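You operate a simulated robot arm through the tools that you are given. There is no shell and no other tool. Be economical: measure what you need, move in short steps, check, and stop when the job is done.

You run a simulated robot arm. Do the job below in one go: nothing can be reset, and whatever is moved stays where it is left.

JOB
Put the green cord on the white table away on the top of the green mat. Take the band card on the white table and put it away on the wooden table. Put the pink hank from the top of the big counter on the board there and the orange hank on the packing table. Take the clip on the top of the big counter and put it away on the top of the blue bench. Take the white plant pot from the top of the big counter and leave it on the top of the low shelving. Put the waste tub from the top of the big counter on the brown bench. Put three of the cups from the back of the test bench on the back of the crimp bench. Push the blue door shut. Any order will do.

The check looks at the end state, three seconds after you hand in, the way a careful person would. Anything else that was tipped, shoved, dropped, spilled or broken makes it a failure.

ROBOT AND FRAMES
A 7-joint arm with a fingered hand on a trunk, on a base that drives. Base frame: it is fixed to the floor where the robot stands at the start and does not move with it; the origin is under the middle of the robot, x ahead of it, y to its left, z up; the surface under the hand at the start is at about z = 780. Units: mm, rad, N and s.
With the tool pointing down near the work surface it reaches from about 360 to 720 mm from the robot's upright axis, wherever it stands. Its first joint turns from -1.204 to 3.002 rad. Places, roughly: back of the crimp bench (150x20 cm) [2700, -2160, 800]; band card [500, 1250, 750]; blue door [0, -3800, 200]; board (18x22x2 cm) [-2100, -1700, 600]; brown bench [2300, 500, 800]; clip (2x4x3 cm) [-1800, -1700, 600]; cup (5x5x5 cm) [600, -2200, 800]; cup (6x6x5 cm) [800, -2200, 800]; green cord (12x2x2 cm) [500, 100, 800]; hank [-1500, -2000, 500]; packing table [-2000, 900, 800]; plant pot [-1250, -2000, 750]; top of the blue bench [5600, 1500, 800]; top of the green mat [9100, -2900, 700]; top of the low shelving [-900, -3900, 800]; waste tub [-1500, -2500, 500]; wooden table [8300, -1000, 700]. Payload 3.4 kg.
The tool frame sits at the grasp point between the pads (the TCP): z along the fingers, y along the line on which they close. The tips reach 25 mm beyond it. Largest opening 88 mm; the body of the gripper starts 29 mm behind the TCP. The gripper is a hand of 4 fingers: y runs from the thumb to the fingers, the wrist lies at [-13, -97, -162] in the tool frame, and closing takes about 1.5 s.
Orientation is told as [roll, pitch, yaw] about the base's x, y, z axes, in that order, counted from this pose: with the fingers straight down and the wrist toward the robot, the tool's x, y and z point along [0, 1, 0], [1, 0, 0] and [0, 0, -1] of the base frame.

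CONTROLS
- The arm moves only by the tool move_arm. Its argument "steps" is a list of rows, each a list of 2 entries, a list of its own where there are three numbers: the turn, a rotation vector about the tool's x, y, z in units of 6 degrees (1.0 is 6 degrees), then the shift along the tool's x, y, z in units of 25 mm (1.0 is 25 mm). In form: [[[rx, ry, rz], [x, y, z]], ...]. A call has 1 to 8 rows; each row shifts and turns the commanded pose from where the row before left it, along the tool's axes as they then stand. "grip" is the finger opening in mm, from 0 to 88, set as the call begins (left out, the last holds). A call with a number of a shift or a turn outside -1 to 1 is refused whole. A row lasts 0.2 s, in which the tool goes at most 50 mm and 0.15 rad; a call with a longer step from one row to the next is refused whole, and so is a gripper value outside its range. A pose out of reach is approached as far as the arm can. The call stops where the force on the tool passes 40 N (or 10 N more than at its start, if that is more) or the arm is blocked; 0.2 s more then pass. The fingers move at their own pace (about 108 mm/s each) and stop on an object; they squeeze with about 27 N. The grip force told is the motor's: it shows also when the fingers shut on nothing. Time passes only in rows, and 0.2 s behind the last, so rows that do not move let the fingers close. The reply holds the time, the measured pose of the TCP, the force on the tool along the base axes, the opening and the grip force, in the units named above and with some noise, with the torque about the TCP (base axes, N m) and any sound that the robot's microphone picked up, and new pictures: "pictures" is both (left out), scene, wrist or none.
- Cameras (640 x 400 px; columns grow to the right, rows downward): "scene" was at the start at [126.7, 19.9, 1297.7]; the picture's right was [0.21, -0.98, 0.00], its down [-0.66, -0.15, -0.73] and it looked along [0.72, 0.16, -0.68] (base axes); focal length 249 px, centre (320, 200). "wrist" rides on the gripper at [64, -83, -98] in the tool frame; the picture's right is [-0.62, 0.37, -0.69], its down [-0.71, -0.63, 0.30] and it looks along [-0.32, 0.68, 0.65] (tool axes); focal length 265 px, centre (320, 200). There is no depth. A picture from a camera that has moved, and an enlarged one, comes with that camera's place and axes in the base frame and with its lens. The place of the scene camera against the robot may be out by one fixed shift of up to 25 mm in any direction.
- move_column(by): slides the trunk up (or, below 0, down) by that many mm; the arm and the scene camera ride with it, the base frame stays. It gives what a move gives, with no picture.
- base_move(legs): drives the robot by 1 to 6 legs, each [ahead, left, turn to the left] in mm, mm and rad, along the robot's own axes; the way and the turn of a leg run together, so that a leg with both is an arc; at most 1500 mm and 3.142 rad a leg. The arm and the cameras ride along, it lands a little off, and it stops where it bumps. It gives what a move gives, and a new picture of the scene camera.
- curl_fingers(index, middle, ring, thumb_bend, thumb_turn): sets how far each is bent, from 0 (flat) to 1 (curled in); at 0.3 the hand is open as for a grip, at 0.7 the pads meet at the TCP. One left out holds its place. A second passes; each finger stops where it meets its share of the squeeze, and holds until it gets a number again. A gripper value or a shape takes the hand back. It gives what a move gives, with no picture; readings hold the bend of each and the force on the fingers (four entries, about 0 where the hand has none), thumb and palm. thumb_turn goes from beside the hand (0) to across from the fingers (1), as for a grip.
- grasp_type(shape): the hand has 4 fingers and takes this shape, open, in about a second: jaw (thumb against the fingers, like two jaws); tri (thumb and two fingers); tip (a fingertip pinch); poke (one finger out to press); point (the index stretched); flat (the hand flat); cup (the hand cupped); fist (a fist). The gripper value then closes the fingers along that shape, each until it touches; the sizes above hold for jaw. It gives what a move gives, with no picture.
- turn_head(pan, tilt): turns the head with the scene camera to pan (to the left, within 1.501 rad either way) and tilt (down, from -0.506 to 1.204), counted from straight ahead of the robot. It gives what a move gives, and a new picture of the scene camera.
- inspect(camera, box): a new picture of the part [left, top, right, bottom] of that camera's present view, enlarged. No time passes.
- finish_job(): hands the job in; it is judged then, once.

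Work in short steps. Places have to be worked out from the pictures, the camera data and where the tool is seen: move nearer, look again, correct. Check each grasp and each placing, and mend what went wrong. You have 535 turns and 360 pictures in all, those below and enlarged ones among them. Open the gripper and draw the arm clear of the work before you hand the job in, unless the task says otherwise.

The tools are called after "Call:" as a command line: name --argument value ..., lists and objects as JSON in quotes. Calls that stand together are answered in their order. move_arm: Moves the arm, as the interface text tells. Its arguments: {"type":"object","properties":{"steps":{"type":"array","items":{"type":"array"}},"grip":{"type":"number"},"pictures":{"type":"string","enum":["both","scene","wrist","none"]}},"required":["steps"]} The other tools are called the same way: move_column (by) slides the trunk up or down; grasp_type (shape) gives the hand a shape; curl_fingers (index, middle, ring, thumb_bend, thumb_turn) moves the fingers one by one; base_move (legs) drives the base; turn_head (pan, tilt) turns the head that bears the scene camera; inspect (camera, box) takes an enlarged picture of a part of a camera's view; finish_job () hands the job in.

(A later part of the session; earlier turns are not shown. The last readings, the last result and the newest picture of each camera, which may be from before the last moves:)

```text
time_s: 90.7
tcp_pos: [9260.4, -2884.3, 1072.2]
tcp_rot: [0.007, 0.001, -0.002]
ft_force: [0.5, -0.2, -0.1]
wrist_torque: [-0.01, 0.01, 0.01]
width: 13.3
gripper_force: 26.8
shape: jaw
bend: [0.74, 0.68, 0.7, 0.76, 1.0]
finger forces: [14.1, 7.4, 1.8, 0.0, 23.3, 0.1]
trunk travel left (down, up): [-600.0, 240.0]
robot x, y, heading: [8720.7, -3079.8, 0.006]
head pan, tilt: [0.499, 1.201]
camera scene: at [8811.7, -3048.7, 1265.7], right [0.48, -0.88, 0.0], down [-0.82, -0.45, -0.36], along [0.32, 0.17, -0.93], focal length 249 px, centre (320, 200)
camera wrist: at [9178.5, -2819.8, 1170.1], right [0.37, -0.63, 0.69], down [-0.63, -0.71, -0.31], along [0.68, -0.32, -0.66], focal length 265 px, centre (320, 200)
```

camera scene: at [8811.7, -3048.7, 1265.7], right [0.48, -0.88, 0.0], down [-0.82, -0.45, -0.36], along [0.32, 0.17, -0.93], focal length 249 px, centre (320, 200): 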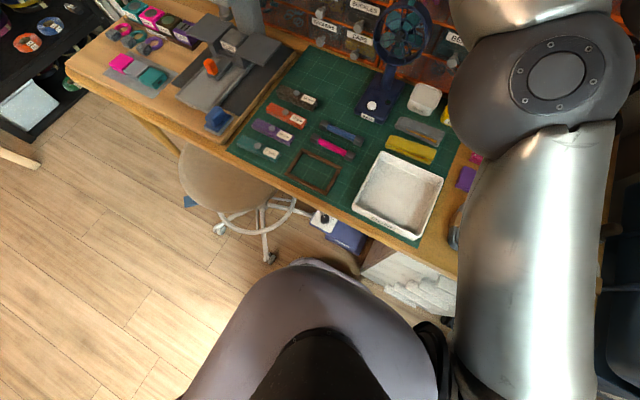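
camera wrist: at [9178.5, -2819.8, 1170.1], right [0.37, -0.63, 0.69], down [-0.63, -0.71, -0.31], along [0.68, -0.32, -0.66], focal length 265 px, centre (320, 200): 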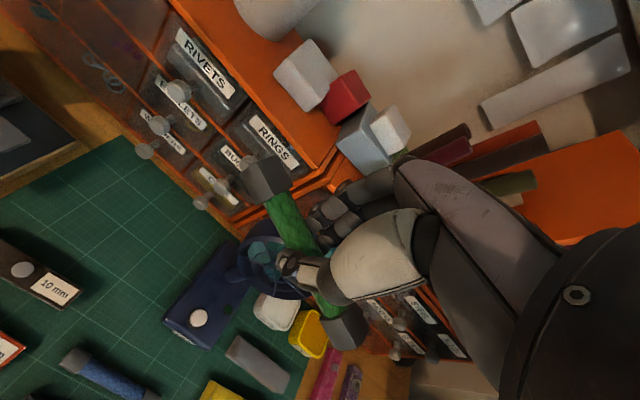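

Free patch measured at x 9240–9380, y −2700…−2895. I go above (9290,−2800) and descend partway.

Call:
move_arm --steps '[[[0, 0, 0], [1, 0.4, 0]], [[0, 0, 0], [1, 0.4, 0]], [[0, 0, 0], [1, 0.4, 0]], [[0, 0, 0], [0.36, 0, 1]], [[0, 0, 0], [0, 0, 1]], [[0, 0, 0], [0, 0, 1]], [[0, 0, 0], [0, 0, 1]], [[0, 0, 0], [0, 0, 1]]]'

```text
time_s: 92.5
tcp_pos: [9268.0, -2868.0, 939.1]
tcp_rot: [0.0, 0.0, 0.005]
ft_force: [-0.5, 0.6, -0.2]
wrist_torque: [0.01, -0.04, 0.01]
width: 13.3
gripper_force: 26.9
shape: jaw
bend: [0.74, 0.68, 0.7, 0.76, 0.99]
finger forces: [14.4, 7.4, 1.7, 0.1, 23.3, 0.0]
out of reach, approached as far as the arm can: row 1, 2, 3
trunk travel left (down, up): [-600.0, 240.0]
robot x, y, heading: [8718.7, -3076.3, 0.001]
head pan, tilt: [0.499, 1.201]
camera scene: at [8811.6, -3048.9, 1265.7], right [0.48, -0.88, 0.0], down [-0.82, -0.45, -0.36], along [0.32, 0.17, -0.93], focal length 249 px, centre (320, 200)
camera wrist: at [9185.4, -2803.1, 1037.3], right [0.37, -0.62, 0.69], down [-0.63, -0.72, -0.31], along [0.69, -0.32, -0.65], focal length 265 px, centre (320, 200)
```

scene: 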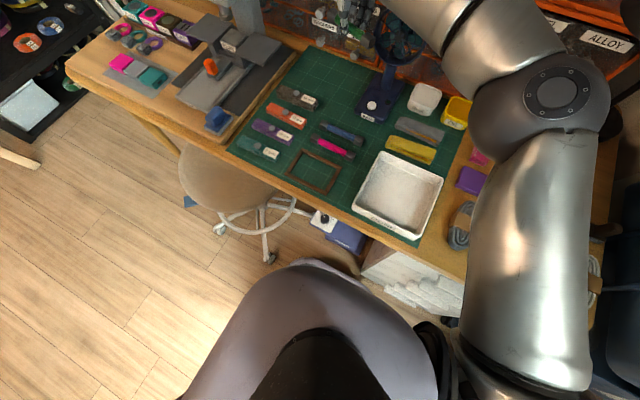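
wrist: 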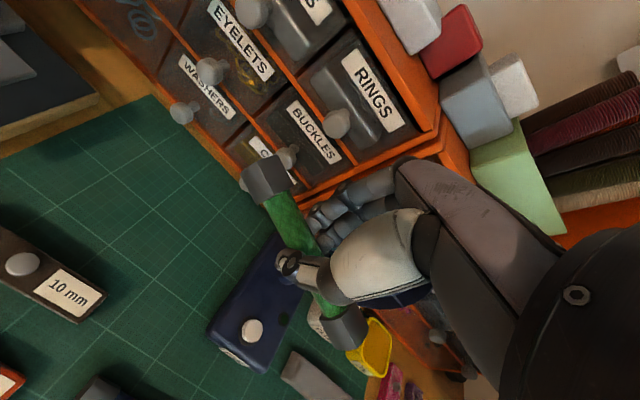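

Some rows were out of reach at that height; the hand sits near the fan. I shift left at this lower height before descending further.

Call:
move_arm --steps '[[[0, 0, 0], [0.7, 0, 0]], [[0, 0, 0], [0.7, 0, 0]], [[0, 0, 0], [0.7, 0, 0]], [[0, 0, 0], [0.7, 0, 0]], [[0, 0, 0], [0, 0, 0]]]' --pictures "both"

```text
time_s: 93.7
tcp_pos: [9269.6, -2840.3, 939.4]
tcp_rot: [-0.001, -0.002, 0.005]
ft_force: [0.0, 0.6, -0.3]
wrist_torque: [0.02, 0.0, -0.02]
width: 13.3
gripper_force: 26.8
shape: jaw
bend: [0.74, 0.68, 0.7, 0.76, 0.99]
finger forces: [14.3, 7.3, 1.7, 0.0, 23.3, 0.0]
out of reach, approached as far as the arm can: row 2, 3, 4
trunk travel left (down, up): [-600.0, 240.0]
robot x, y, heading: [8716.2, -3079.0, 0.011]
head pan, tilt: [0.499, 1.201]
camera scene: at [8811.2, -3048.8, 1265.7], right [0.48, -0.88, 0.0], down [-0.82, -0.45, -0.36], along [0.32, 0.17, -0.93], focal length 249 px, centre (320, 200)
camera wrist: at [9186.9, -2775.0, 1036.6], right [0.37, -0.62, 0.69], down [-0.63, -0.72, -0.3], along [0.69, -0.32, -0.65], focal length 265 px, centre (320, 200)
```

scene: 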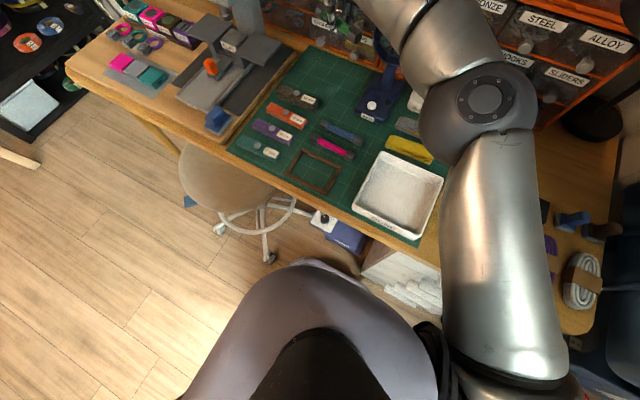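
wrist: 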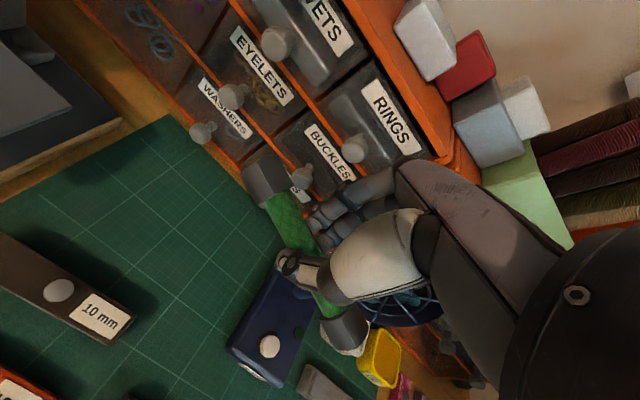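

Reach is limited with this wrist yaw; I yaw the hand about 18° so the wrist points back at the robot, then shift left.

Call:
move_arm --steps '[[[0, 0, -0.7], [0.3, 0, 0]], [[0, 0, -0.7], [0.3, 0, 0]], [[0, 0, -0.7], [0.3, 0, 0]], [[0, 0, -0.7], [0.4, 0.3, 0]], [[0, 0, 0], [0.4, 0.3, 0]], [[0, 0, 0], [0, 0, 0]]]' --pictures "both"

```text
time_s: 95.1
tcp_pos: [9279.3, -2823.7, 937.8]
tcp_rot: [-0.001, 0.0, 0.299]
ft_force: [-0.3, 0.2, 0.1]
wrist_torque: [-0.01, 0.0, 0.03]
width: 13.4
gripper_force: 26.5
shape: jaw
bend: [0.74, 0.68, 0.7, 0.76, 0.99]
finger forces: [14.3, 7.5, 1.7, 0.1, 23.4, 0.0]
out of reach, approached as far as the arm can: row 4, 5
trunk travel left (down, up): [-600.0, 240.0]
robot x, y, heading: [8718.1, -3077.6, 0.008]
head pan, tilt: [0.499, 1.201]
camera scene: at [8811.2, -3048.9, 1265.7], right [0.48, -0.88, 0.0], down [-0.82, -0.45, -0.36], along [0.32, 0.17, -0.93], focal length 249 px, centre (320, 200)
camera wrist: at [9181.7, -2784.4, 1034.7], right [0.53, -0.48, 0.69], down [-0.39, -0.87, -0.3], along [0.75, -0.11, -0.65], focal length 265 px, centre (320, 200)
```

scene: 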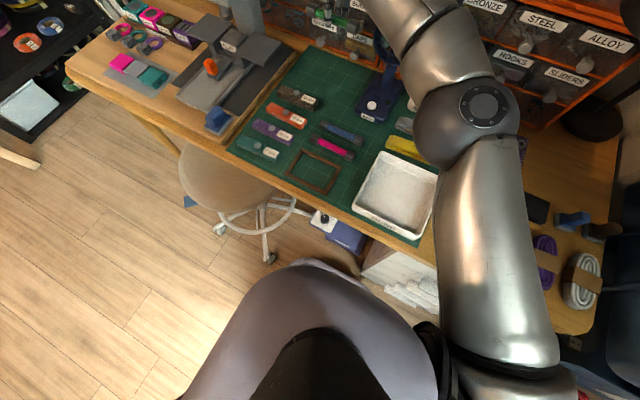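
wrist: 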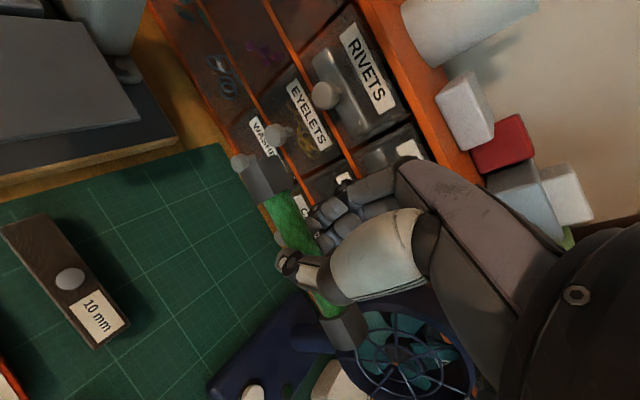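

Reach grows lower down; I descend with a slight leftward drift, away from the fan.

Call:
move_arm --steps '[[[0, 0, 0], [0, 0, 0.8]], [[0, 0, 0], [0.2, 0, 0.8]], [[0, 0, 0], [0.3, 0, 0.8]], [[0, 0, 0], [0.3, 0, 0.8]], [[0, 0, 0], [0.2, 0, 0.8]], [[0, 0, 0], [0, 0, 0]]]' --pictures "both"

```text
time_s: 96.5
tcp_pos: [9277.9, -2810.6, 836.3]
tcp_rot: [0.0, -0.001, 0.299]
ft_force: [1.1, 0.0, 0.5]
wrist_torque: [0.02, -0.04, 0.04]
width: 13.3
gripper_force: 27.8
shape: jaw
bend: [0.74, 0.68, 0.7, 0.76, 0.99]
finger forces: [14.3, 7.4, 1.5, 0.0, 23.3, 0.1]
out of reach, approached as far as the arm can: row 4, 5
trunk travel left (down, up): [-600.0, 240.0]
robot x, y, heading: [8717.6, -3076.8, 0.008]
head pan, tilt: [0.499, 1.201]
camera scene: at [8811.0, -3048.8, 1265.7], right [0.48, -0.88, 0.0], down [-0.82, -0.45, -0.36], along [0.32, 0.17, -0.93], focal length 249 px, centre (320, 200)
camera wrist: at [9180.4, -2772.6, 934.2], right [0.53, -0.48, 0.69], down [-0.39, -0.87, -0.3], along [0.75, -0.11, -0.65], focal length 265 px, centre (320, 200)
```

scene: 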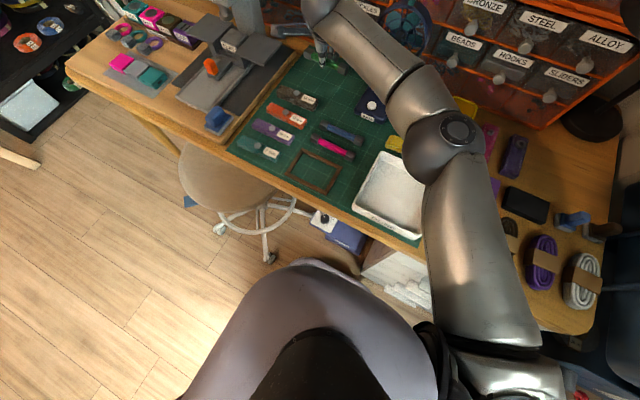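
wrist: 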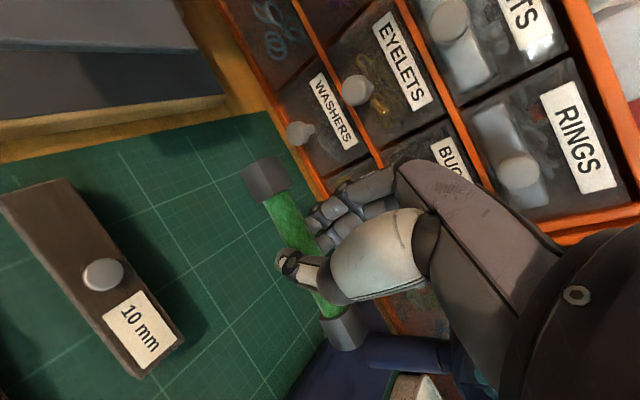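

I continue down in small steps, watching the elbow's clearance.

Call:
move_arm --steps '[[[0, 0, 0], [0, 0, 0.6]], [[0, 0, 0], [0, 0, 0.6]], [[0, 0, 0], [0, 0, 0.6]], [[0, 0, 0], [0, 0, 0]]]' --pictures "both"

```text
time_s: 97.5
tcp_pos: [9277.4, -2810.7, 791.3]
tcp_rot: [-0.001, 0.0, 0.297]
ft_force: [0.4, -0.4, -1.1]
wrist_torque: [0.03, 0.04, -0.02]
width: 13.1
gripper_force: 26.9
shape: jaw
bend: [0.74, 0.68, 0.7, 0.76, 0.99]
finger forces: [14.5, 7.3, 1.6, 0.0, 23.4, 0.0]
trunk travel left (down, up): [-600.0, 240.0]
robot x, y, heading: [8716.0, -3077.1, 0.007]
head pan, tilt: [0.499, 1.201]
camera scene: at [8811.1, -3048.9, 1265.7], right [0.48, -0.88, 0.0], down [-0.82, -0.45, -0.36], along [0.32, 0.17, -0.93], focal length 249 px, centre (320, 200)
camera wrist: at [9180.8, -2772.6, 889.6], right [0.53, -0.48, 0.69], down [-0.39, -0.87, -0.3], along [0.75, -0.11, -0.65], focal length 265 px, centre (320, 200)
```

scene: 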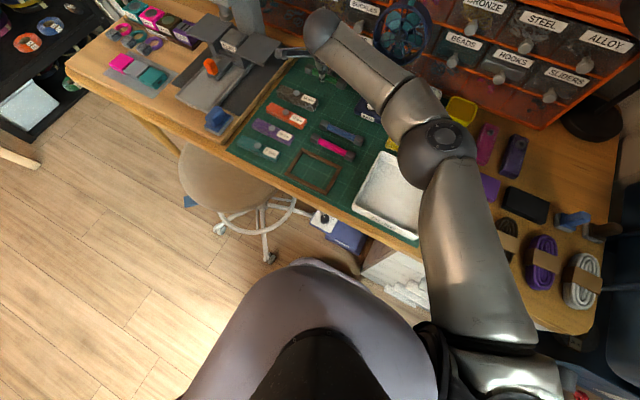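
wrist: 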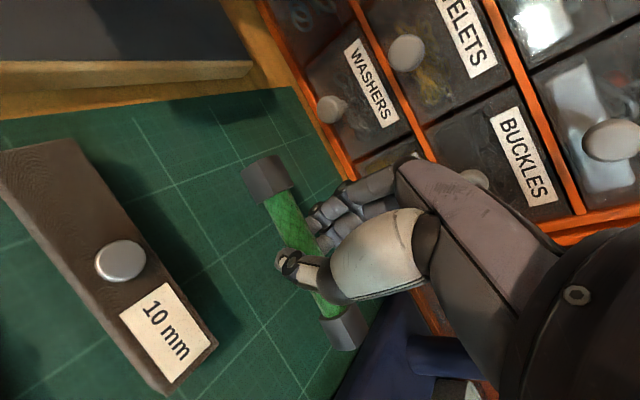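

Still clear. Next small steps down while reading force.

Call:
move_arm --steps '[[[0, 0, 0], [0, 0, 0.4]], [[0, 0, 0], [0, 0, 0.4]], [[0, 0, 0], [0, 0, 0.4]], [[0, 0, 0], [0, 0, 0]]]' --pictures "wrist"

```text
time_s: 98.5
tcp_pos: [9277.7, -2810.0, 763.0]
tcp_rot: [0.002, -0.001, 0.298]
ft_force: [0.7, 0.2, -0.1]
wrist_torque: [-0.03, 0.0, -0.01]
width: 13.0
gripper_force: 26.6
shape: jaw
bend: [0.74, 0.68, 0.7, 0.76, 0.99]
finger forces: [14.5, 7.3, 1.5, 0.0, 23.2, 0.0]
trunk travel left (down, up): [-600.0, 240.0]
robot x, y, heading: [8717.3, -3075.5, 0.005]
head pan, tilt: [0.499, 1.201]
camera wrist: at [9179.9, -2772.9, 860.3], right [0.53, -0.49, 0.69], down [-0.39, -0.87, -0.31], along [0.75, -0.11, -0.65], focal length 265 px, centre (320, 200)
```

wrist: 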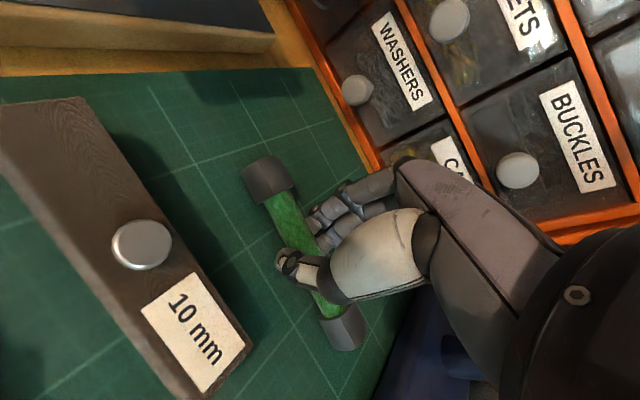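

Call:
move_arm --steps '[[[0, 0, 0], [0, 0, 0.3]], [[0, 0, 0], [0, 0, 0.3]], [[0, 0, 0], [0, 0, 0]]]' --pictures "wrist"

```text
time_s: 99.1
tcp_pos: [9279.2, -2811.0, 760.7]
tcp_rot: [0.009, -0.02, 0.302]
ft_force: [-1.8, -0.2, 18.7]
wrist_torque: [0.01, 0.15, 0.04]
width: 14.3
gripper_force: 26.8
shape: jaw
bend: [0.74, 0.71, 0.7, 0.78, 0.99]
finger forces: [16.0, 11.2, 1.3, 0.0, 38.1, 0.1]
trunk travel left (down, up): [-600.0, 240.0]
robot x, y, heading: [8716.2, -3080.5, 0.005]
head pan, tilt: [0.499, 1.201]
stopped in row 3: the force on the tool passed its limit at 45 N (the readings are from after the stop); the commanded pose is now the measured one
camera wrist: at [9179.2, -2774.9, 856.5], right [0.52, -0.49, 0.7], down [-0.38, -0.86, -0.32], along [0.76, -0.1, -0.64], focal length 265 px, centre (320, 200)
```

wrist: 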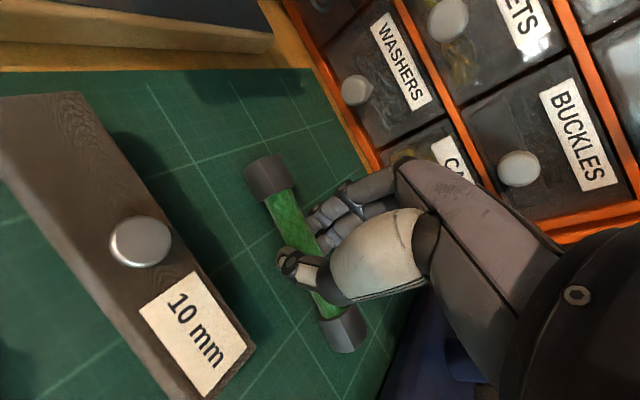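

The cord is on the mat (contact). I open the fingers moderately.

Call:
move_arm --steps '[[[0, 0, 0], [0, 0, 0]], [[0, 0, 0], [0, 0, 0]], [[0, 0, 0], [0, 0, 0]], [[0, 0, 0], [0, 0, 0]]]' --pictures "wrist" --grip 45

```text
time_s: 100.1
tcp_pos: [9278.6, -2811.8, 760.4]
tcp_rot: [0.007, -0.02, 0.303]
ft_force: [-1.0, 2.6, 30.2]
wrist_torque: [0.22, 0.01, 0.01]
width: 37.4
gripper_force: 0.1
shape: jaw
bend: [0.75, 0.45, 0.41, 0.78, 1.0]
finger forces: [9.8, 4.0, 0.1, 0.1, 16.0, 0.0]
trunk travel left (down, up): [-600.0, 240.0]
robot x, y, heading: [8715.2, -3077.8, 0.004]
head pan, tilt: [0.499, 1.201]
camera wrist: at [9178.2, -2774.8, 855.7], right [0.52, -0.49, 0.7], down [-0.38, -0.87, -0.32], along [0.76, -0.1, -0.64], focal length 265 px, centre (320, 200)
```

wrist: 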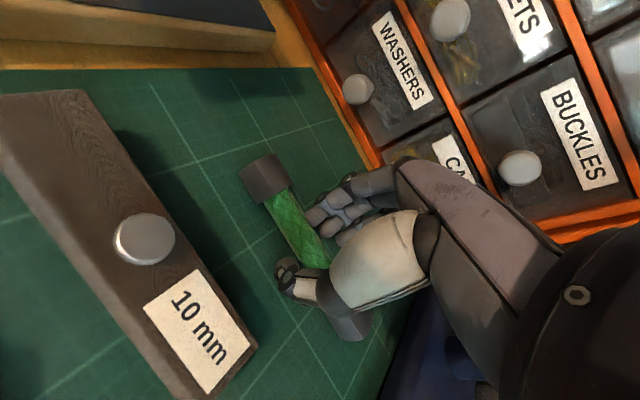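

The index finger presses on the mat; I raise slightly and open more.

Call:
move_arm --steps '[[[0, 0, 0], [0, 0, -0.3]], [[0, 0, 0], [0, 0, 0]], [[0, 0, 0], [0, 0, 0]], [[0, 0, 0], [0, 0, 0]]]' --pictures "wrist" --grip 60

```text
time_s: 101.1
tcp_pos: [9280.7, -2811.6, 761.0]
tcp_rot: [0.005, -0.012, 0.3]
ft_force: [-1.2, 0.7, -0.5]
wrist_torque: [0.01, 0.0, 0.0]
width: 59.7
gripper_force: 0.1
shape: jaw
bend: [0.28, 0.38, 0.35, 0.6, 0.99]
finger forces: [0.0, 0.0, 0.1, 0.0, 0.1, 0.1]
trunk travel left (down, up): [-600.0, 240.0]
robot x, y, heading: [8715.4, -3076.5, 0.006]
head pan, tilt: [0.499, 1.201]
camera wrist: at [9181.3, -2773.8, 859.0], right [0.53, -0.49, 0.69], down [-0.39, -0.87, -0.32], along [0.76, -0.1, -0.65], focal length 265 px, centre (320, 200)
```

wrist: 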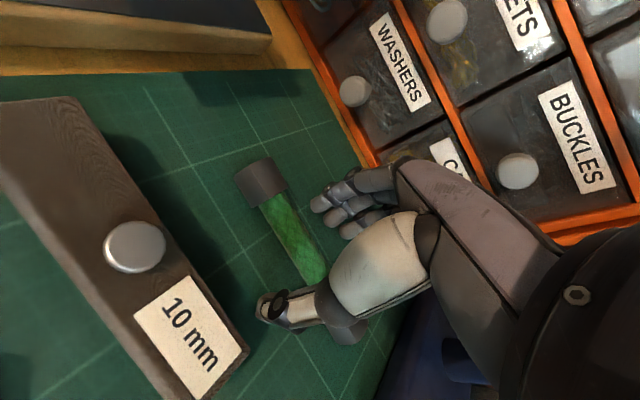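

Free. I rise straight up.

Call:
move_arm --steps '[[[0, 0, 0], [0, 0, -0.5]], [[0, 0, 0], [0, 0, -1]], [[0, 0, 0], [0, 0, -1]], [[0, 0, 0], [0, 0, -1]], [[0, 0, 0], [0, 0, -1]], [[0, 0, 0], [0, -0.5, -1]], [[0, 0, 0], [0, -1, -1]], [[0, 0, 0], [0, -1, -1]]]' --pictures "both"

```text
time_s: 102.9
tcp_pos: [9216.7, -2830.6, 950.2]
tcp_rot: [0.005, -0.013, 0.3]
ft_force: [0.4, -1.4, -0.4]
wrist_torque: [0.0, 0.02, 0.0]
width: 59.6
gripper_force: 0.0
shape: jaw
bend: [0.28, 0.38, 0.34, 0.6, 0.99]
finger forces: [0.1, 0.0, 0.0, 0.0, 0.0, 0.1]
trunk travel left (down, up): [-600.0, 240.0]
robot x, y, heading: [8716.0, -3081.2, 0.011]
head pan, tilt: [0.499, 1.201]
camera scene: at [8810.4, -3049.4, 1265.8], right [0.48, -0.88, 0.0], down [-0.82, -0.45, -0.36], along [0.32, 0.18, -0.93], focal length 249 px, centre (320, 200)
camera wrist: at [9119.0, -2794.7, 1047.3], right [0.53, -0.49, 0.69], down [-0.39, -0.87, -0.32], along [0.76, -0.1, -0.65], focal length 265 px, centre (320, 200)
```

scene: 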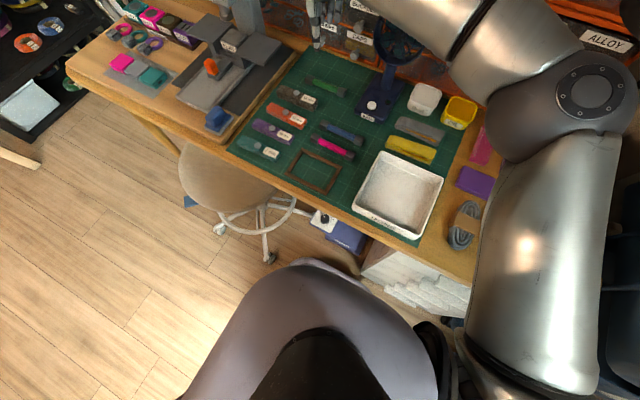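
wrist: 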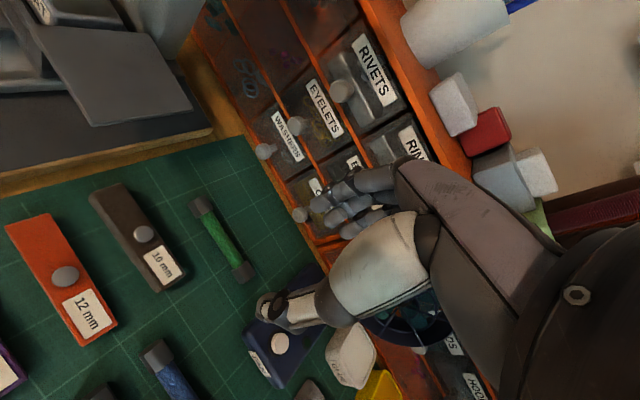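

Cord rests on the mat neatly. I retract the arm and back out, then view the wooden table on the way.

Call:
move_arm --steps '[[[0, 0, 0.5], [0, -1, -1]], [[0, 0, 0.5], [0, -1, -1]], [[0, 0, 0.5], [-0.5, -1, -1]], [[0, 0, 0.5], [-1, -1, -1]], [[0, 0, 0.5], [-1, 0, -0.8]], [[0, 0, 0.4], [-1, 0, 0]]]' --pictures "none"

Call:
base_move --legs '[[-510, 0, 0], [0, 1330, 0]]'

Call:
turn_head --pan 1.3 --tilt 0.6

```text
time_s: 104.3
tcp_pos: [9128.9, -2941.8, 1070.7]
tcp_rot: [0.008, -0.011, -0.004]
ft_force: [0.0, -0.3, 0.5]
wrist_torque: [0.01, 0.01, 0.01]
width: 59.8
gripper_force: 0.0
shape: jaw
bend: [0.28, 0.38, 0.34, 0.6, 0.99]
finger forces: [0.1, 0.0, 0.1, 0.0, 0.1, 0.0]
trunk travel left (down, up): [-600.0, 240.0]
robot x, y, heading: [8715.7, -3077.9, 0.005]
head pan, tilt: [0.499, 1.201]
```

```text
time_s: 113.6
tcp_pos: [8607.5, -1604.1, 1070.4]
tcp_rot: [0.01, -0.012, 0.002]
ft_force: [-0.2, -1.4, 0.1]
wrist_torque: [0.03, 0.0, -0.02]
width: 59.7
gripper_force: 0.0
shape: jaw
bend: [0.28, 0.38, 0.34, 0.6, 0.99]
finger forces: [0.0, 0.0, 0.0, 0.0, 0.0, 0.0]
trunk travel left (down, up): [-600.0, 240.0]
robot x, y, heading: [8194.2, -1748.0, 0.01]
head pan, tilt: [0.499, 1.201]
camera scene: at [8290.3, -1714.6, 1265.7], right [0.49, -0.87, 0.0], down [-0.81, -0.46, -0.36], along [0.32, 0.18, -0.93], focal length 249 px, centre (320, 200)
```

scene: 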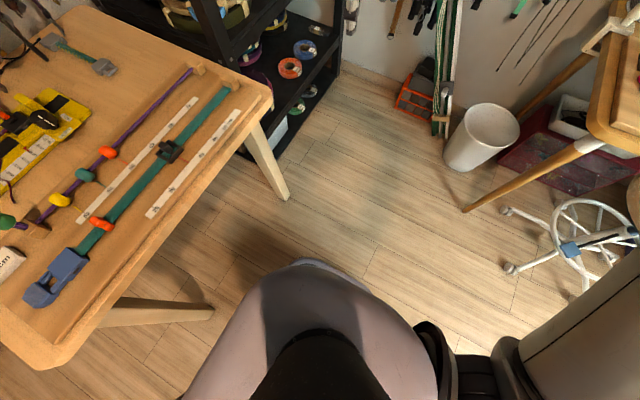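

```text
time_s: 114.7
tcp_pos: [8606.9, -1604.2, 1070.4]
tcp_rot: [0.009, -0.013, 0.002]
ft_force: [-1.0, -0.2, 0.6]
wrist_torque: [-0.02, -0.02, 0.02]
width: 59.6
gripper_force: 0.1
shape: jaw
bend: [0.28, 0.38, 0.34, 0.6, 0.99]
finger forces: [0.0, 0.1, 0.0, 0.1, 0.0, 0.0]
trunk travel left (down, up): [-600.0, 240.0]
robot x, y, heading: [8194.2, -1745.1, 0.016]
head pan, tilt: [1.3, 0.6]
camera scene: at [8264.3, -1656.7, 1310.3], right [0.97, -0.26, 0.0], down [-0.15, -0.55, -0.82], along [0.21, 0.8, -0.57], focal length 249 px, centre (320, 200)
```

scene: 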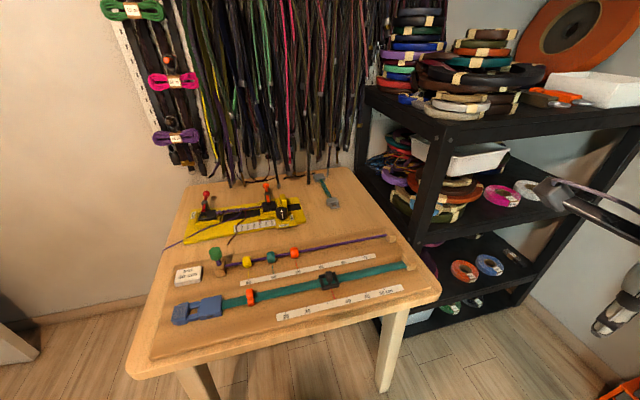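

I note free space on the wooden table's right-back corner. Now back through the doorway the way I came.

Call:
base_move --legs '[[-600, 30, -0.016], [-420, 430, 0]]'

Call:
turn_head --pan 0 --tilt 0.3

```text
time_s: 121.0
tcp_pos: [7609.0, -1149.1, 1069.2]
tcp_rot: [0.009, -0.01, -0.007]
ft_force: [0.0, -0.4, -0.6]
wrist_torque: [-0.01, 0.0, 0.0]
width: 59.7
gripper_force: 0.0
shape: jaw
bend: [0.28, 0.38, 0.34, 0.6, 0.99]
finger forces: [0.1, 0.1, 0.0, 0.0, 0.0, 0.1]
trunk travel left (down, up): [-600.0, 240.0]
robot x, y, heading: [7195.2, -1289.2, -0.003]
head pan, tilt: [1.3, 0.6]
camera scene: at [7264.2, -1198.2, 1310.3], right [0.96, -0.27, 0.0], down [-0.15, -0.54, -0.82], along [0.22, 0.79, -0.57], focal length 249 px, centre (320, 200)
```

scene: 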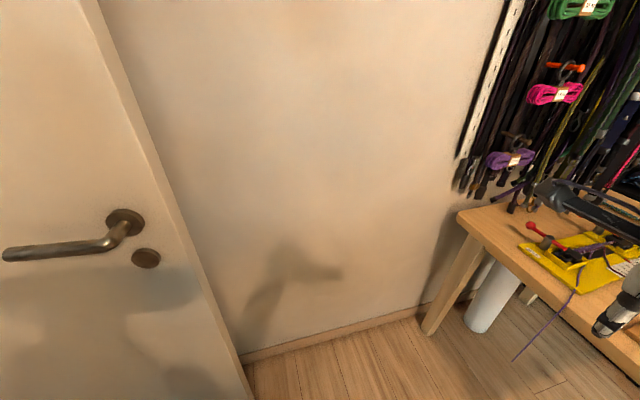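

```text
time_s: 122.5
tcp_pos: [7609.1, -1149.4, 1069.6]
tcp_rot: [0.01, -0.012, -0.007]
ft_force: [-0.7, 0.6, -0.2]
wrist_torque: [0.03, -0.03, 0.02]
width: 60.2
gripper_force: 0.0
shape: jaw
bend: [0.28, 0.38, 0.34, 0.6, 0.99]
finger forces: [0.0, 0.1, 0.1, 0.0, 0.0, 0.0]
trunk travel left (down, up): [-600.0, 240.0]
robot x, y, heading: [7196.1, -1285.8, -0.003]
head pan, tilt: [0.0, 0.3]
camera scene: at [7334.3, -1283.6, 1337.8], right [0.0, -1.0, 0.0], down [-0.3, 0.0, -0.96], along [0.96, 0.0, -0.3], focal length 249 px, centre (320, 200)
```

scene: 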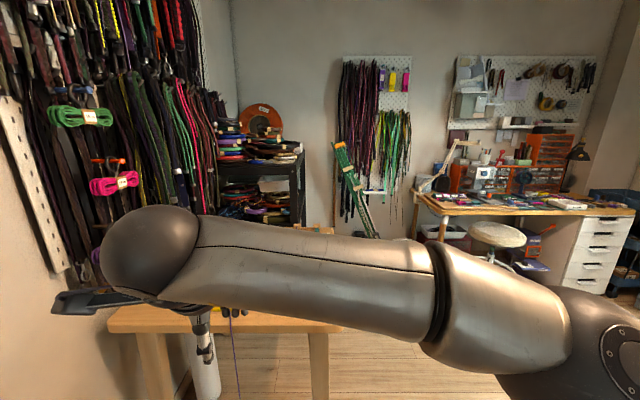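

Heading is good. Reverse through the doorway at y≈−1280.

Call:
base_move --legs '[[-1500, 0, 0.003], [-700, 0, 0]]'

Call:
base_move --legs '[[-1200, 130, 0]]'

```text
time_s: 133.2
tcp_pos: [5452.5, -1177.0, 1070.6]
tcp_rot: [0.009, -0.012, 0.007]
ft_force: [0.0, 0.4, 0.4]
wrist_torque: [0.01, -0.01, 0.02]
width: 59.6
gripper_force: 0.1
shape: jaw
bend: [0.28, 0.38, 0.34, 0.6, 0.99]
finger forces: [0.0, 0.1, 0.0, 0.0, 0.0, 0.0]
trunk travel left (down, up): [-600.0, 240.0]
robot x, y, heading: [5043.2, -1319.7, 0.011]
head pan, tilt: [0.0, 0.3]
camera scene: at [5180.0, -1314.7, 1337.9], right [0.02, -1.0, 0.0], down [-0.3, 0.0, -0.96], along [0.96, 0.01, -0.3], focal length 249 px, centre (320, 200)
```

scene: 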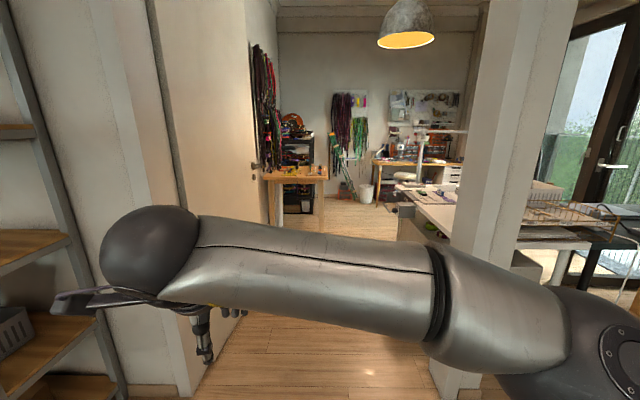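

```text
time_s: 139.2
tcp_pos: [4279.4, -1061.2, 1069.4]
tcp_rot: [0.009, -0.013, -0.006]
ft_force: [0.4, 0.1, 0.1]
wrist_torque: [-0.02, 0.03, -0.01]
width: 59.5
gripper_force: 0.1
shape: jaw
bend: [0.28, 0.38, 0.34, 0.6, 0.99]
finger forces: [0.0, 0.1, 0.1, 0.0, 0.0, 0.0]
trunk travel left (down, up): [-600.0, 240.0]
robot x, y, heading: [3868.6, -1199.7, 0.006]
head pan, tilt: [0.0, 0.3]
camera scene: at [4005.3, -1195.7, 1337.9], right [0.0, -1.0, 0.0], down [-0.3, 0.0, -0.96], along [0.96, 0.0, -0.3], focal length 249 px, centre (320, 200)
```

scene: 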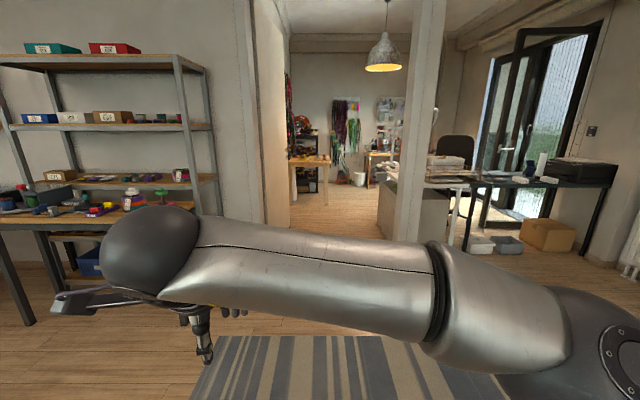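

I'm near the crimp bench; I'll do the cups next, from the aisle behind the benches. Look right to check the way around the east end.

Call:
turn_head --pan -1.3 --tilt 0.5

```text
time_s: 140.6
tcp_pos: [4279.4, -1061.7, 1069.9]
tcp_rot: [0.009, -0.012, -0.005]
ft_force: [-0.5, 0.0, 0.7]
wrist_torque: [0.01, 0.01, 0.01]
width: 59.9
gripper_force: 0.0
shape: jaw
bend: [0.28, 0.38, 0.34, 0.6, 0.99]
finger forces: [0.0, 0.0, 0.1, 0.1, 0.0, 0.0]
trunk travel left (down, up): [-600.0, 240.0]
robot x, y, heading: [3865.6, -1196.6, 0.0]
head pan, tilt: [-1.3, 0.499]
camera scene: at [3936.8, -1283.5, 1319.4], right [-0.96, -0.27, 0.0], down [-0.13, 0.46, -0.88], along [0.24, -0.85, -0.48], focal length 249 px, centre (320, 200)
```

scene: 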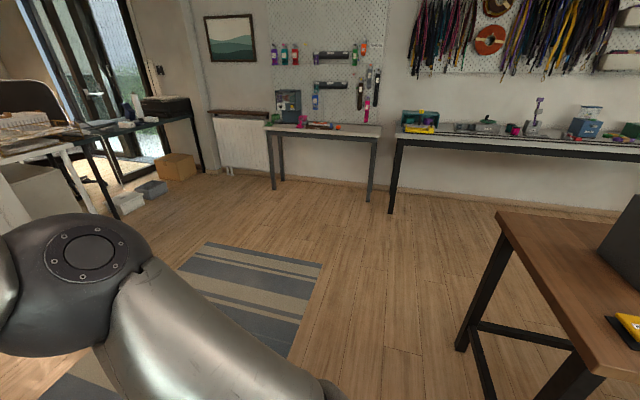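

Aisle behind the benches (y −2290…−3500) is open. I go around the east end and turn to face +y.

Call:
base_move --legs '[[160, 0, 0], [0, -1500, 0], [0, -200, 0], [0, 0, 1.571]]'

Call:
base_move --legs '[[0, 1330, 0]]'

Call:
turn_head --pan 0.3 --tilt 0.9

```text
time_s: 154.1
tcp_pos: [3903.9, -2486.0, 1068.9]
tcp_rot: [0.008, -0.013, 1.58]
ft_force: [0.9, -0.1, 0.4]
wrist_torque: [0.01, 0.01, -0.01]
width: 60.0
gripper_force: 0.1
shape: jaw
bend: [0.28, 0.38, 0.34, 0.6, 0.99]
finger forces: [0.1, 0.0, 0.0, 0.0, 0.1, 0.1]
trunk travel left (down, up): [-600.0, 240.0]
robot x, y, heading: [4047.4, -2896.7, 1.587]
head pan, tilt: [-1.3, 0.499]
camera scene: at [4128.4, -2818.1, 1319.4], right [0.28, -0.96, 0.0], down [-0.46, -0.14, -0.88], along [0.84, 0.25, -0.48], focal length 249 px, centre (320, 200)
```

scene: 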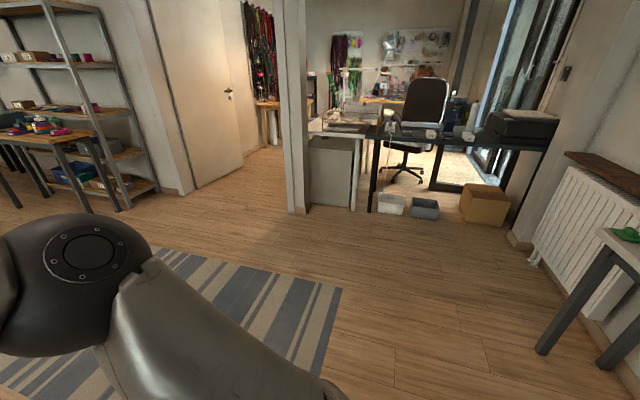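

```text
time_s: 160.9
tcp_pos: [2537.8, -2516.5, 1069.0]
tcp_rot: [0.008, -0.012, 1.591]
ft_force: [0.3, 0.4, 0.6]
wrist_torque: [0.01, 0.01, -0.01]
width: 59.8
gripper_force: 0.2
shape: jaw
bend: [0.28, 0.38, 0.34, 0.6, 0.99]
finger forces: [0.0, 0.0, 0.0, 0.0, 0.0, 0.0]
trunk travel left (down, up): [-600.0, 240.0]
robot x, y, heading: [2684.9, -2926.7, 1.601]
head pan, tilt: [-1.3, 0.499]
camera scene: at [2765.4, -2847.1, 1319.4], right [0.29, -0.96, 0.0], down [-0.46, -0.14, -0.88], along [0.84, 0.26, -0.48], focal length 249 px, centre (320, 200)
```

scene: 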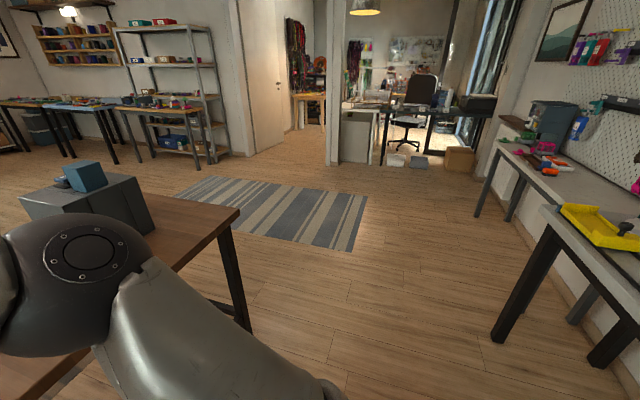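

```text
time_s: 162.6
tcp_pos: [2537.6, -2517.2, 1071.3]
tcp_rot: [0.008, -0.012, 1.592]
ft_force: [-0.5, -0.6, -0.1]
wrist_torque: [0.03, -0.03, -0.02]
width: 59.9
gripper_force: 0.1
shape: jaw
bend: [0.28, 0.38, 0.34, 0.6, 0.99]
finger forces: [0.1, 0.1, 0.0, 0.0, 0.0, 0.1]
trunk travel left (down, up): [-600.0, 240.0]
robot x, y, heading: [2684.0, -2926.1, 1.604]
head pan, tilt: [0.3, 0.901]
camera scene: at [2654.4, -2802.4, 1285.6], right [0.95, 0.32, 0.0], down [0.25, -0.74, -0.62], along [-0.2, 0.59, -0.78], focal length 249 px, centre (320, 200)
```

scene: 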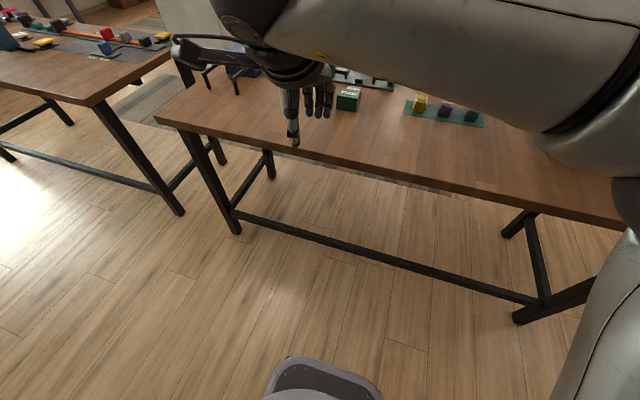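

Crimp bench's back strip is free. Now along the aisle to the test bench.

Call:
base_move --legs '[[0, 1400, -0.02]]'

Call:
turn_head --pan 0.7 --tilt 0.7

```text
time_s: 169.6
tcp_pos: [1148.7, -2537.3, 1069.8]
tcp_rot: [0.009, -0.012, 1.568]
ft_force: [0.9, 0.7, 0.4]
wrist_torque: [-0.01, -0.03, -0.02]
width: 59.3
gripper_force: 0.1
shape: jaw
bend: [0.28, 0.38, 0.34, 0.6, 0.99]
finger forces: [0.0, 0.0, 0.0, 0.0, 0.1, 0.0]
trunk travel left (down, up): [-600.0, 240.0]
robot x, y, heading: [1290.5, -2948.0, 1.575]
head pan, tilt: [0.3, 0.901]
camera scene: at [1260.0, -2825.9, 1285.5], right [0.95, 0.3, 0.0], down [0.24, -0.75, -0.62], along [-0.19, 0.59, -0.78], focal length 249 px, centre (320, 200)
```

scene: 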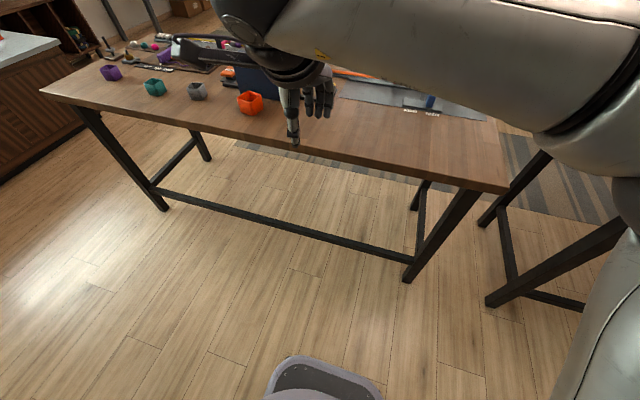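

```text
time_s: 170.4
tcp_pos: [1147.5, -2537.7, 1069.4]
tcp_rot: [0.008, -0.014, 1.57]
ft_force: [0.6, 1.2, 0.0]
wrist_torque: [0.04, 0.02, 0.01]
width: 59.9
gripper_force: 0.1
shape: jaw
bend: [0.28, 0.38, 0.34, 0.6, 0.99]
finger forces: [0.0, 0.0, 0.0, 0.1, 0.0, 0.0]
trunk travel left (down, up): [-600.0, 240.0]
robot x, y, heading: [1287.0, -2951.9, 1.58]
head pan, tilt: [0.7, 0.7]
camera scene: at [1227.9, -2833.2, 1301.7], right [0.76, 0.65, 0.0], down [0.42, -0.49, -0.76], along [-0.5, 0.58, -0.64], focal length 249 px, centre (320, 200)
```

scene: 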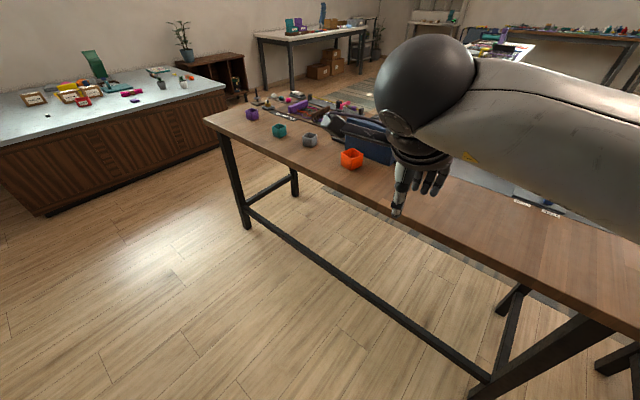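

Four cups stand at the back. I zoom in on them.

Call:
inspect --camera "scene" --box '[230, 90, 390, 190]'

Call:
base_move --legs '[[150, 500, -0.01]]'

Call:
turn_head --pan 0.2 --tilt 0.85

```text
4.00 times, centred on (310, 140) of scene
camera zoom: at [1227.9, -2833.2, 1301.7], right [0.76, 0.65, 0.0], down [0.42, -0.49, -0.76], along [-0.5, 0.58, -0.64], focal length 997 px, centre (360, 440)
```

zoom: 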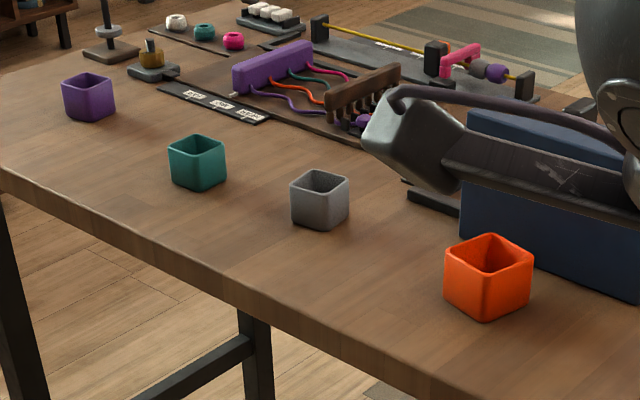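

```text
time_s: 173.4
tcp_pos: [655.4, -2386.7, 1069.5]
tcp_rot: [0.008, -0.012, 1.564]
ft_force: [-0.3, -0.5, -0.2]
wrist_torque: [-0.01, -0.01, -0.01]
width: 59.8
gripper_force: 0.1
shape: jaw
bend: [0.28, 0.38, 0.34, 0.6, 0.99]
finger forces: [0.0, 0.0, 0.0, 0.0, 0.0, 0.0]
trunk travel left (down, up): [-600.0, 240.0]
robot x, y, heading: [791.5, -2800.8, 1.573]
head pan, tilt: [0.7, 0.7]
camera scene: at [732.4, -2683.7, 1301.7], right [0.76, 0.64, 0.0], down [0.42, -0.49, -0.76], along [-0.49, 0.58, -0.64], focal length 249 px, centre (320, 200)
```

scene: 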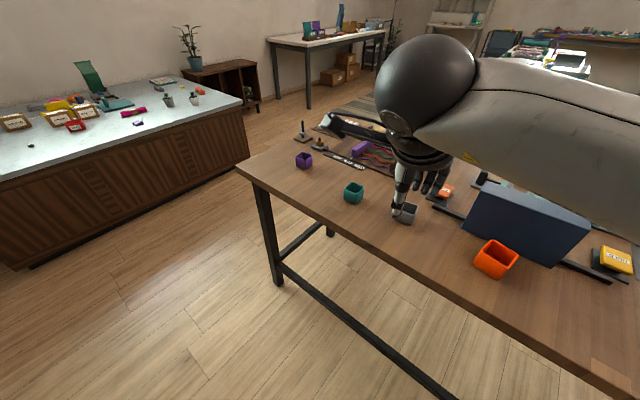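

```text
time_s: 174.4
tcp_pos: [656.2, -2387.9, 1069.8]
tcp_rot: [0.008, -0.012, 1.564]
ft_force: [-0.1, -0.6, -0.5]
wrist_torque: [0.01, 0.03, 0.02]
width: 59.9
gripper_force: 0.1
shape: jaw
bend: [0.28, 0.38, 0.34, 0.6, 0.99]
finger forces: [0.0, 0.0, 0.0, 0.0, 0.0, 0.0]
trunk travel left (down, up): [-600.0, 240.0]
robot x, y, heading: [789.9, -2800.9, 1.569]
head pan, tilt: [0.201, 0.85]
camera scene: at [772.0, -2672.2, 1289.5], right [0.98, 0.2, 0.0], down [0.15, -0.74, -0.66], along [-0.13, 0.65, -0.75], focal length 249 px, centre (320, 200)
```

scene: 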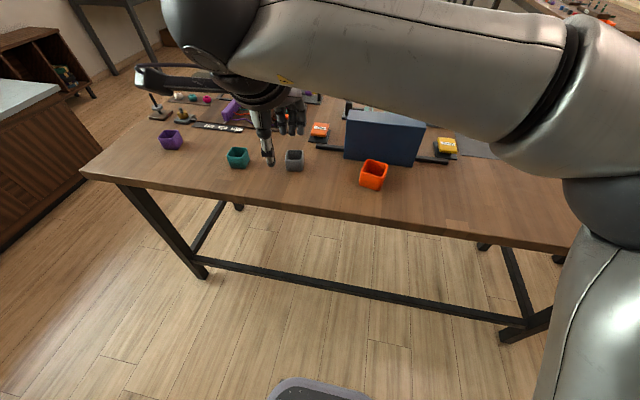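

I take grey, teal and orange. Moving over the grey cup first with the hand wide open.

Call:
move_arm --steps '[[[0, 0, 0], [0.33, 1, 0]], [[0, 0, 0], [0.33, 1, 0]], [[0, 0, 0], [0.33, 1, 0]], [[0, 0, 0], [0.33, 1, 0.6]], [[0, 0, 0], [0.33, 1, 0.6]], [[0, 0, 0], [0.33, 1, 0.6]], [[0, 0, 0], [0.33, 1, 0.6]], [[0, 0, 0], [0.33, 1, 0.6]]]' --grip 88

```text
time_s: 176.2
tcp_pos: [606.8, -2206.7, 1007.0]
tcp_rot: [0.011, -0.015, 1.566]
ft_force: [0.6, -0.3, 0.1]
wrist_torque: [-0.01, -0.03, -0.03]
width: 87.7
gripper_force: 0.1
shape: jaw
bend: [0.3, 0.3, 0.3, 0.3, 0.98]
finger forces: [0.0, 0.1, 0.1, 0.0, 0.0, 0.0]
out of reach, approached as far as the arm can: row 7, 8
trunk travel left (down, up): [-600.0, 240.0]
robot x, y, heading: [792.9, -2801.6, 1.571]
head pan, tilt: [0.201, 0.85]
camera scene: at [772.3, -2672.8, 1289.5], right [0.98, 0.2, 0.0], down [0.15, -0.74, -0.66], along [-0.13, 0.65, -0.75], focal length 249 px, centre (320, 200)
camera wrist: at [543.9, -2289.5, 1104.3], right [0.63, 0.35, 0.69], down [0.71, -0.63, -0.32], along [0.32, 0.69, -0.65], focal length 265 px, centre (320, 200)
```

scene: 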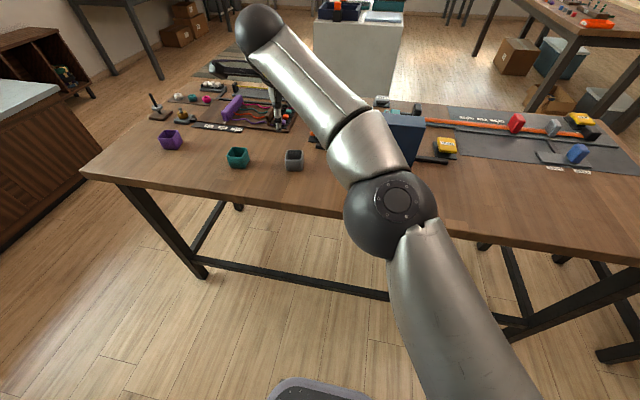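
wrist: 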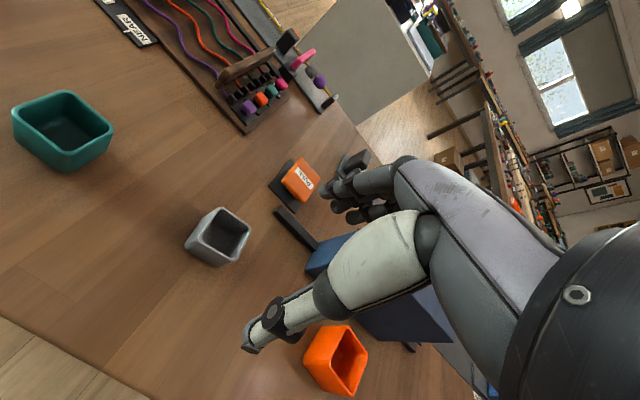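

Reach is limited at this height, so I retract the hand a bit and drive the base 150 mm nearer.

Call:
move_arm --steps '[[[0, 0, 0], [0, -1, 0]], [[0, 0, 0], [0, -1, 0]], [[0, 0, 0], [0, -1, 0]], [[0, 0, 0], [0, -1, 0]], [[0, 0, 0], [0, -1, 0]], [[0, 0, 0], [0, -1, 0]]]' --pictures "none"

Call:
base_move --legs '[[150, 60, 0]]'

Call:
move_arm --steps '[[[0, 0, 0], [0, 0, 1]], [[0, 0, 0], [0, 0, 1]], [[0, 0, 0], [0, 0, 0]]]' --pictures "wrist"

```text
time_s: 177.6
tcp_pos: [605.2, -2357.3, 1005.9]
tcp_rot: [0.009, -0.012, 1.562]
ft_force: [0.8, -0.3, -0.4]
wrist_torque: [-0.05, 0.01, 0.02]
width: 87.6
gripper_force: 0.0
shape: jaw
bend: [0.3, 0.3, 0.3, 0.3, 0.98]
finger forces: [0.1, 0.0, 0.1, 0.1, 0.0, 0.1]
trunk travel left (down, up): [-600.0, 240.0]
robot x, y, heading: [789.3, -2804.9, 1.578]
head pan, tilt: [0.201, 0.85]
```

```text
time_s: 179.0
tcp_pos: [548.2, -2208.0, 1005.8]
tcp_rot: [0.01, -0.012, 1.565]
ft_force: [-1.0, 0.3, -0.2]
wrist_torque: [-0.01, 0.02, -0.01]
width: 88.0
gripper_force: 0.1
shape: jaw
bend: [0.3, 0.3, 0.3, 0.3, 0.98]
finger forces: [0.0, 0.0, 0.1, 0.0, 0.0, 0.0]
trunk travel left (down, up): [-600.0, 240.0]
robot x, y, heading: [732.7, -2655.5, 1.57]
head pan, tilt: [0.201, 0.85]
camera scene: at [713.6, -2524.6, 1289.3], right [0.98, 0.2, 0.0], down [0.15, -0.74, -0.66], along [-0.13, 0.65, -0.75], focal length 249 px, centre (320, 200)
```

scene: 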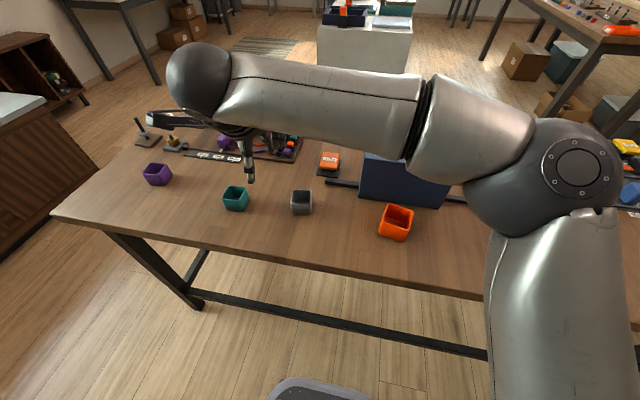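

```text
time_s: 179.8
tcp_pos: [546.2, -2210.0, 956.5]
tcp_rot: [0.011, -0.013, 1.563]
ft_force: [0.4, 0.0, 0.4]
wrist_torque: [0.0, -0.01, -0.01]
width: 87.9
gripper_force: 0.2
shape: jaw
bend: [0.3, 0.3, 0.3, 0.3, 0.98]
finger forces: [0.0, 0.0, 0.0, 0.0, 0.0, 0.0]
trunk travel left (down, up): [-600.0, 240.0]
robot x, y, heading: [733.1, -2653.7, 1.573]
head pan, tilt: [0.201, 0.85]
camera wrist: at [483.5, -2292.5, 1053.8], right [0.63, 0.36, 0.69], down [0.71, -0.63, -0.32], along [0.32, 0.69, -0.65], focal length 265 px, centre (320, 200)
```

wrist: 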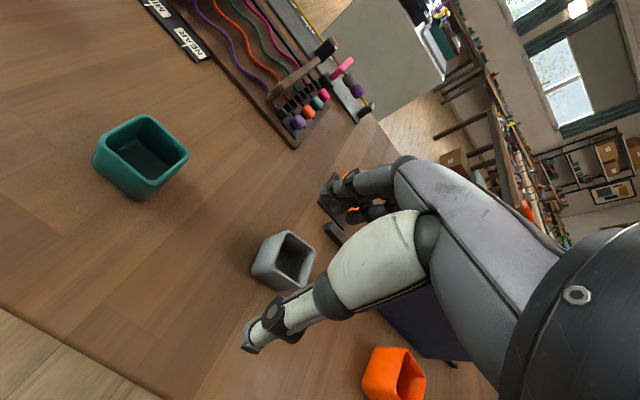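

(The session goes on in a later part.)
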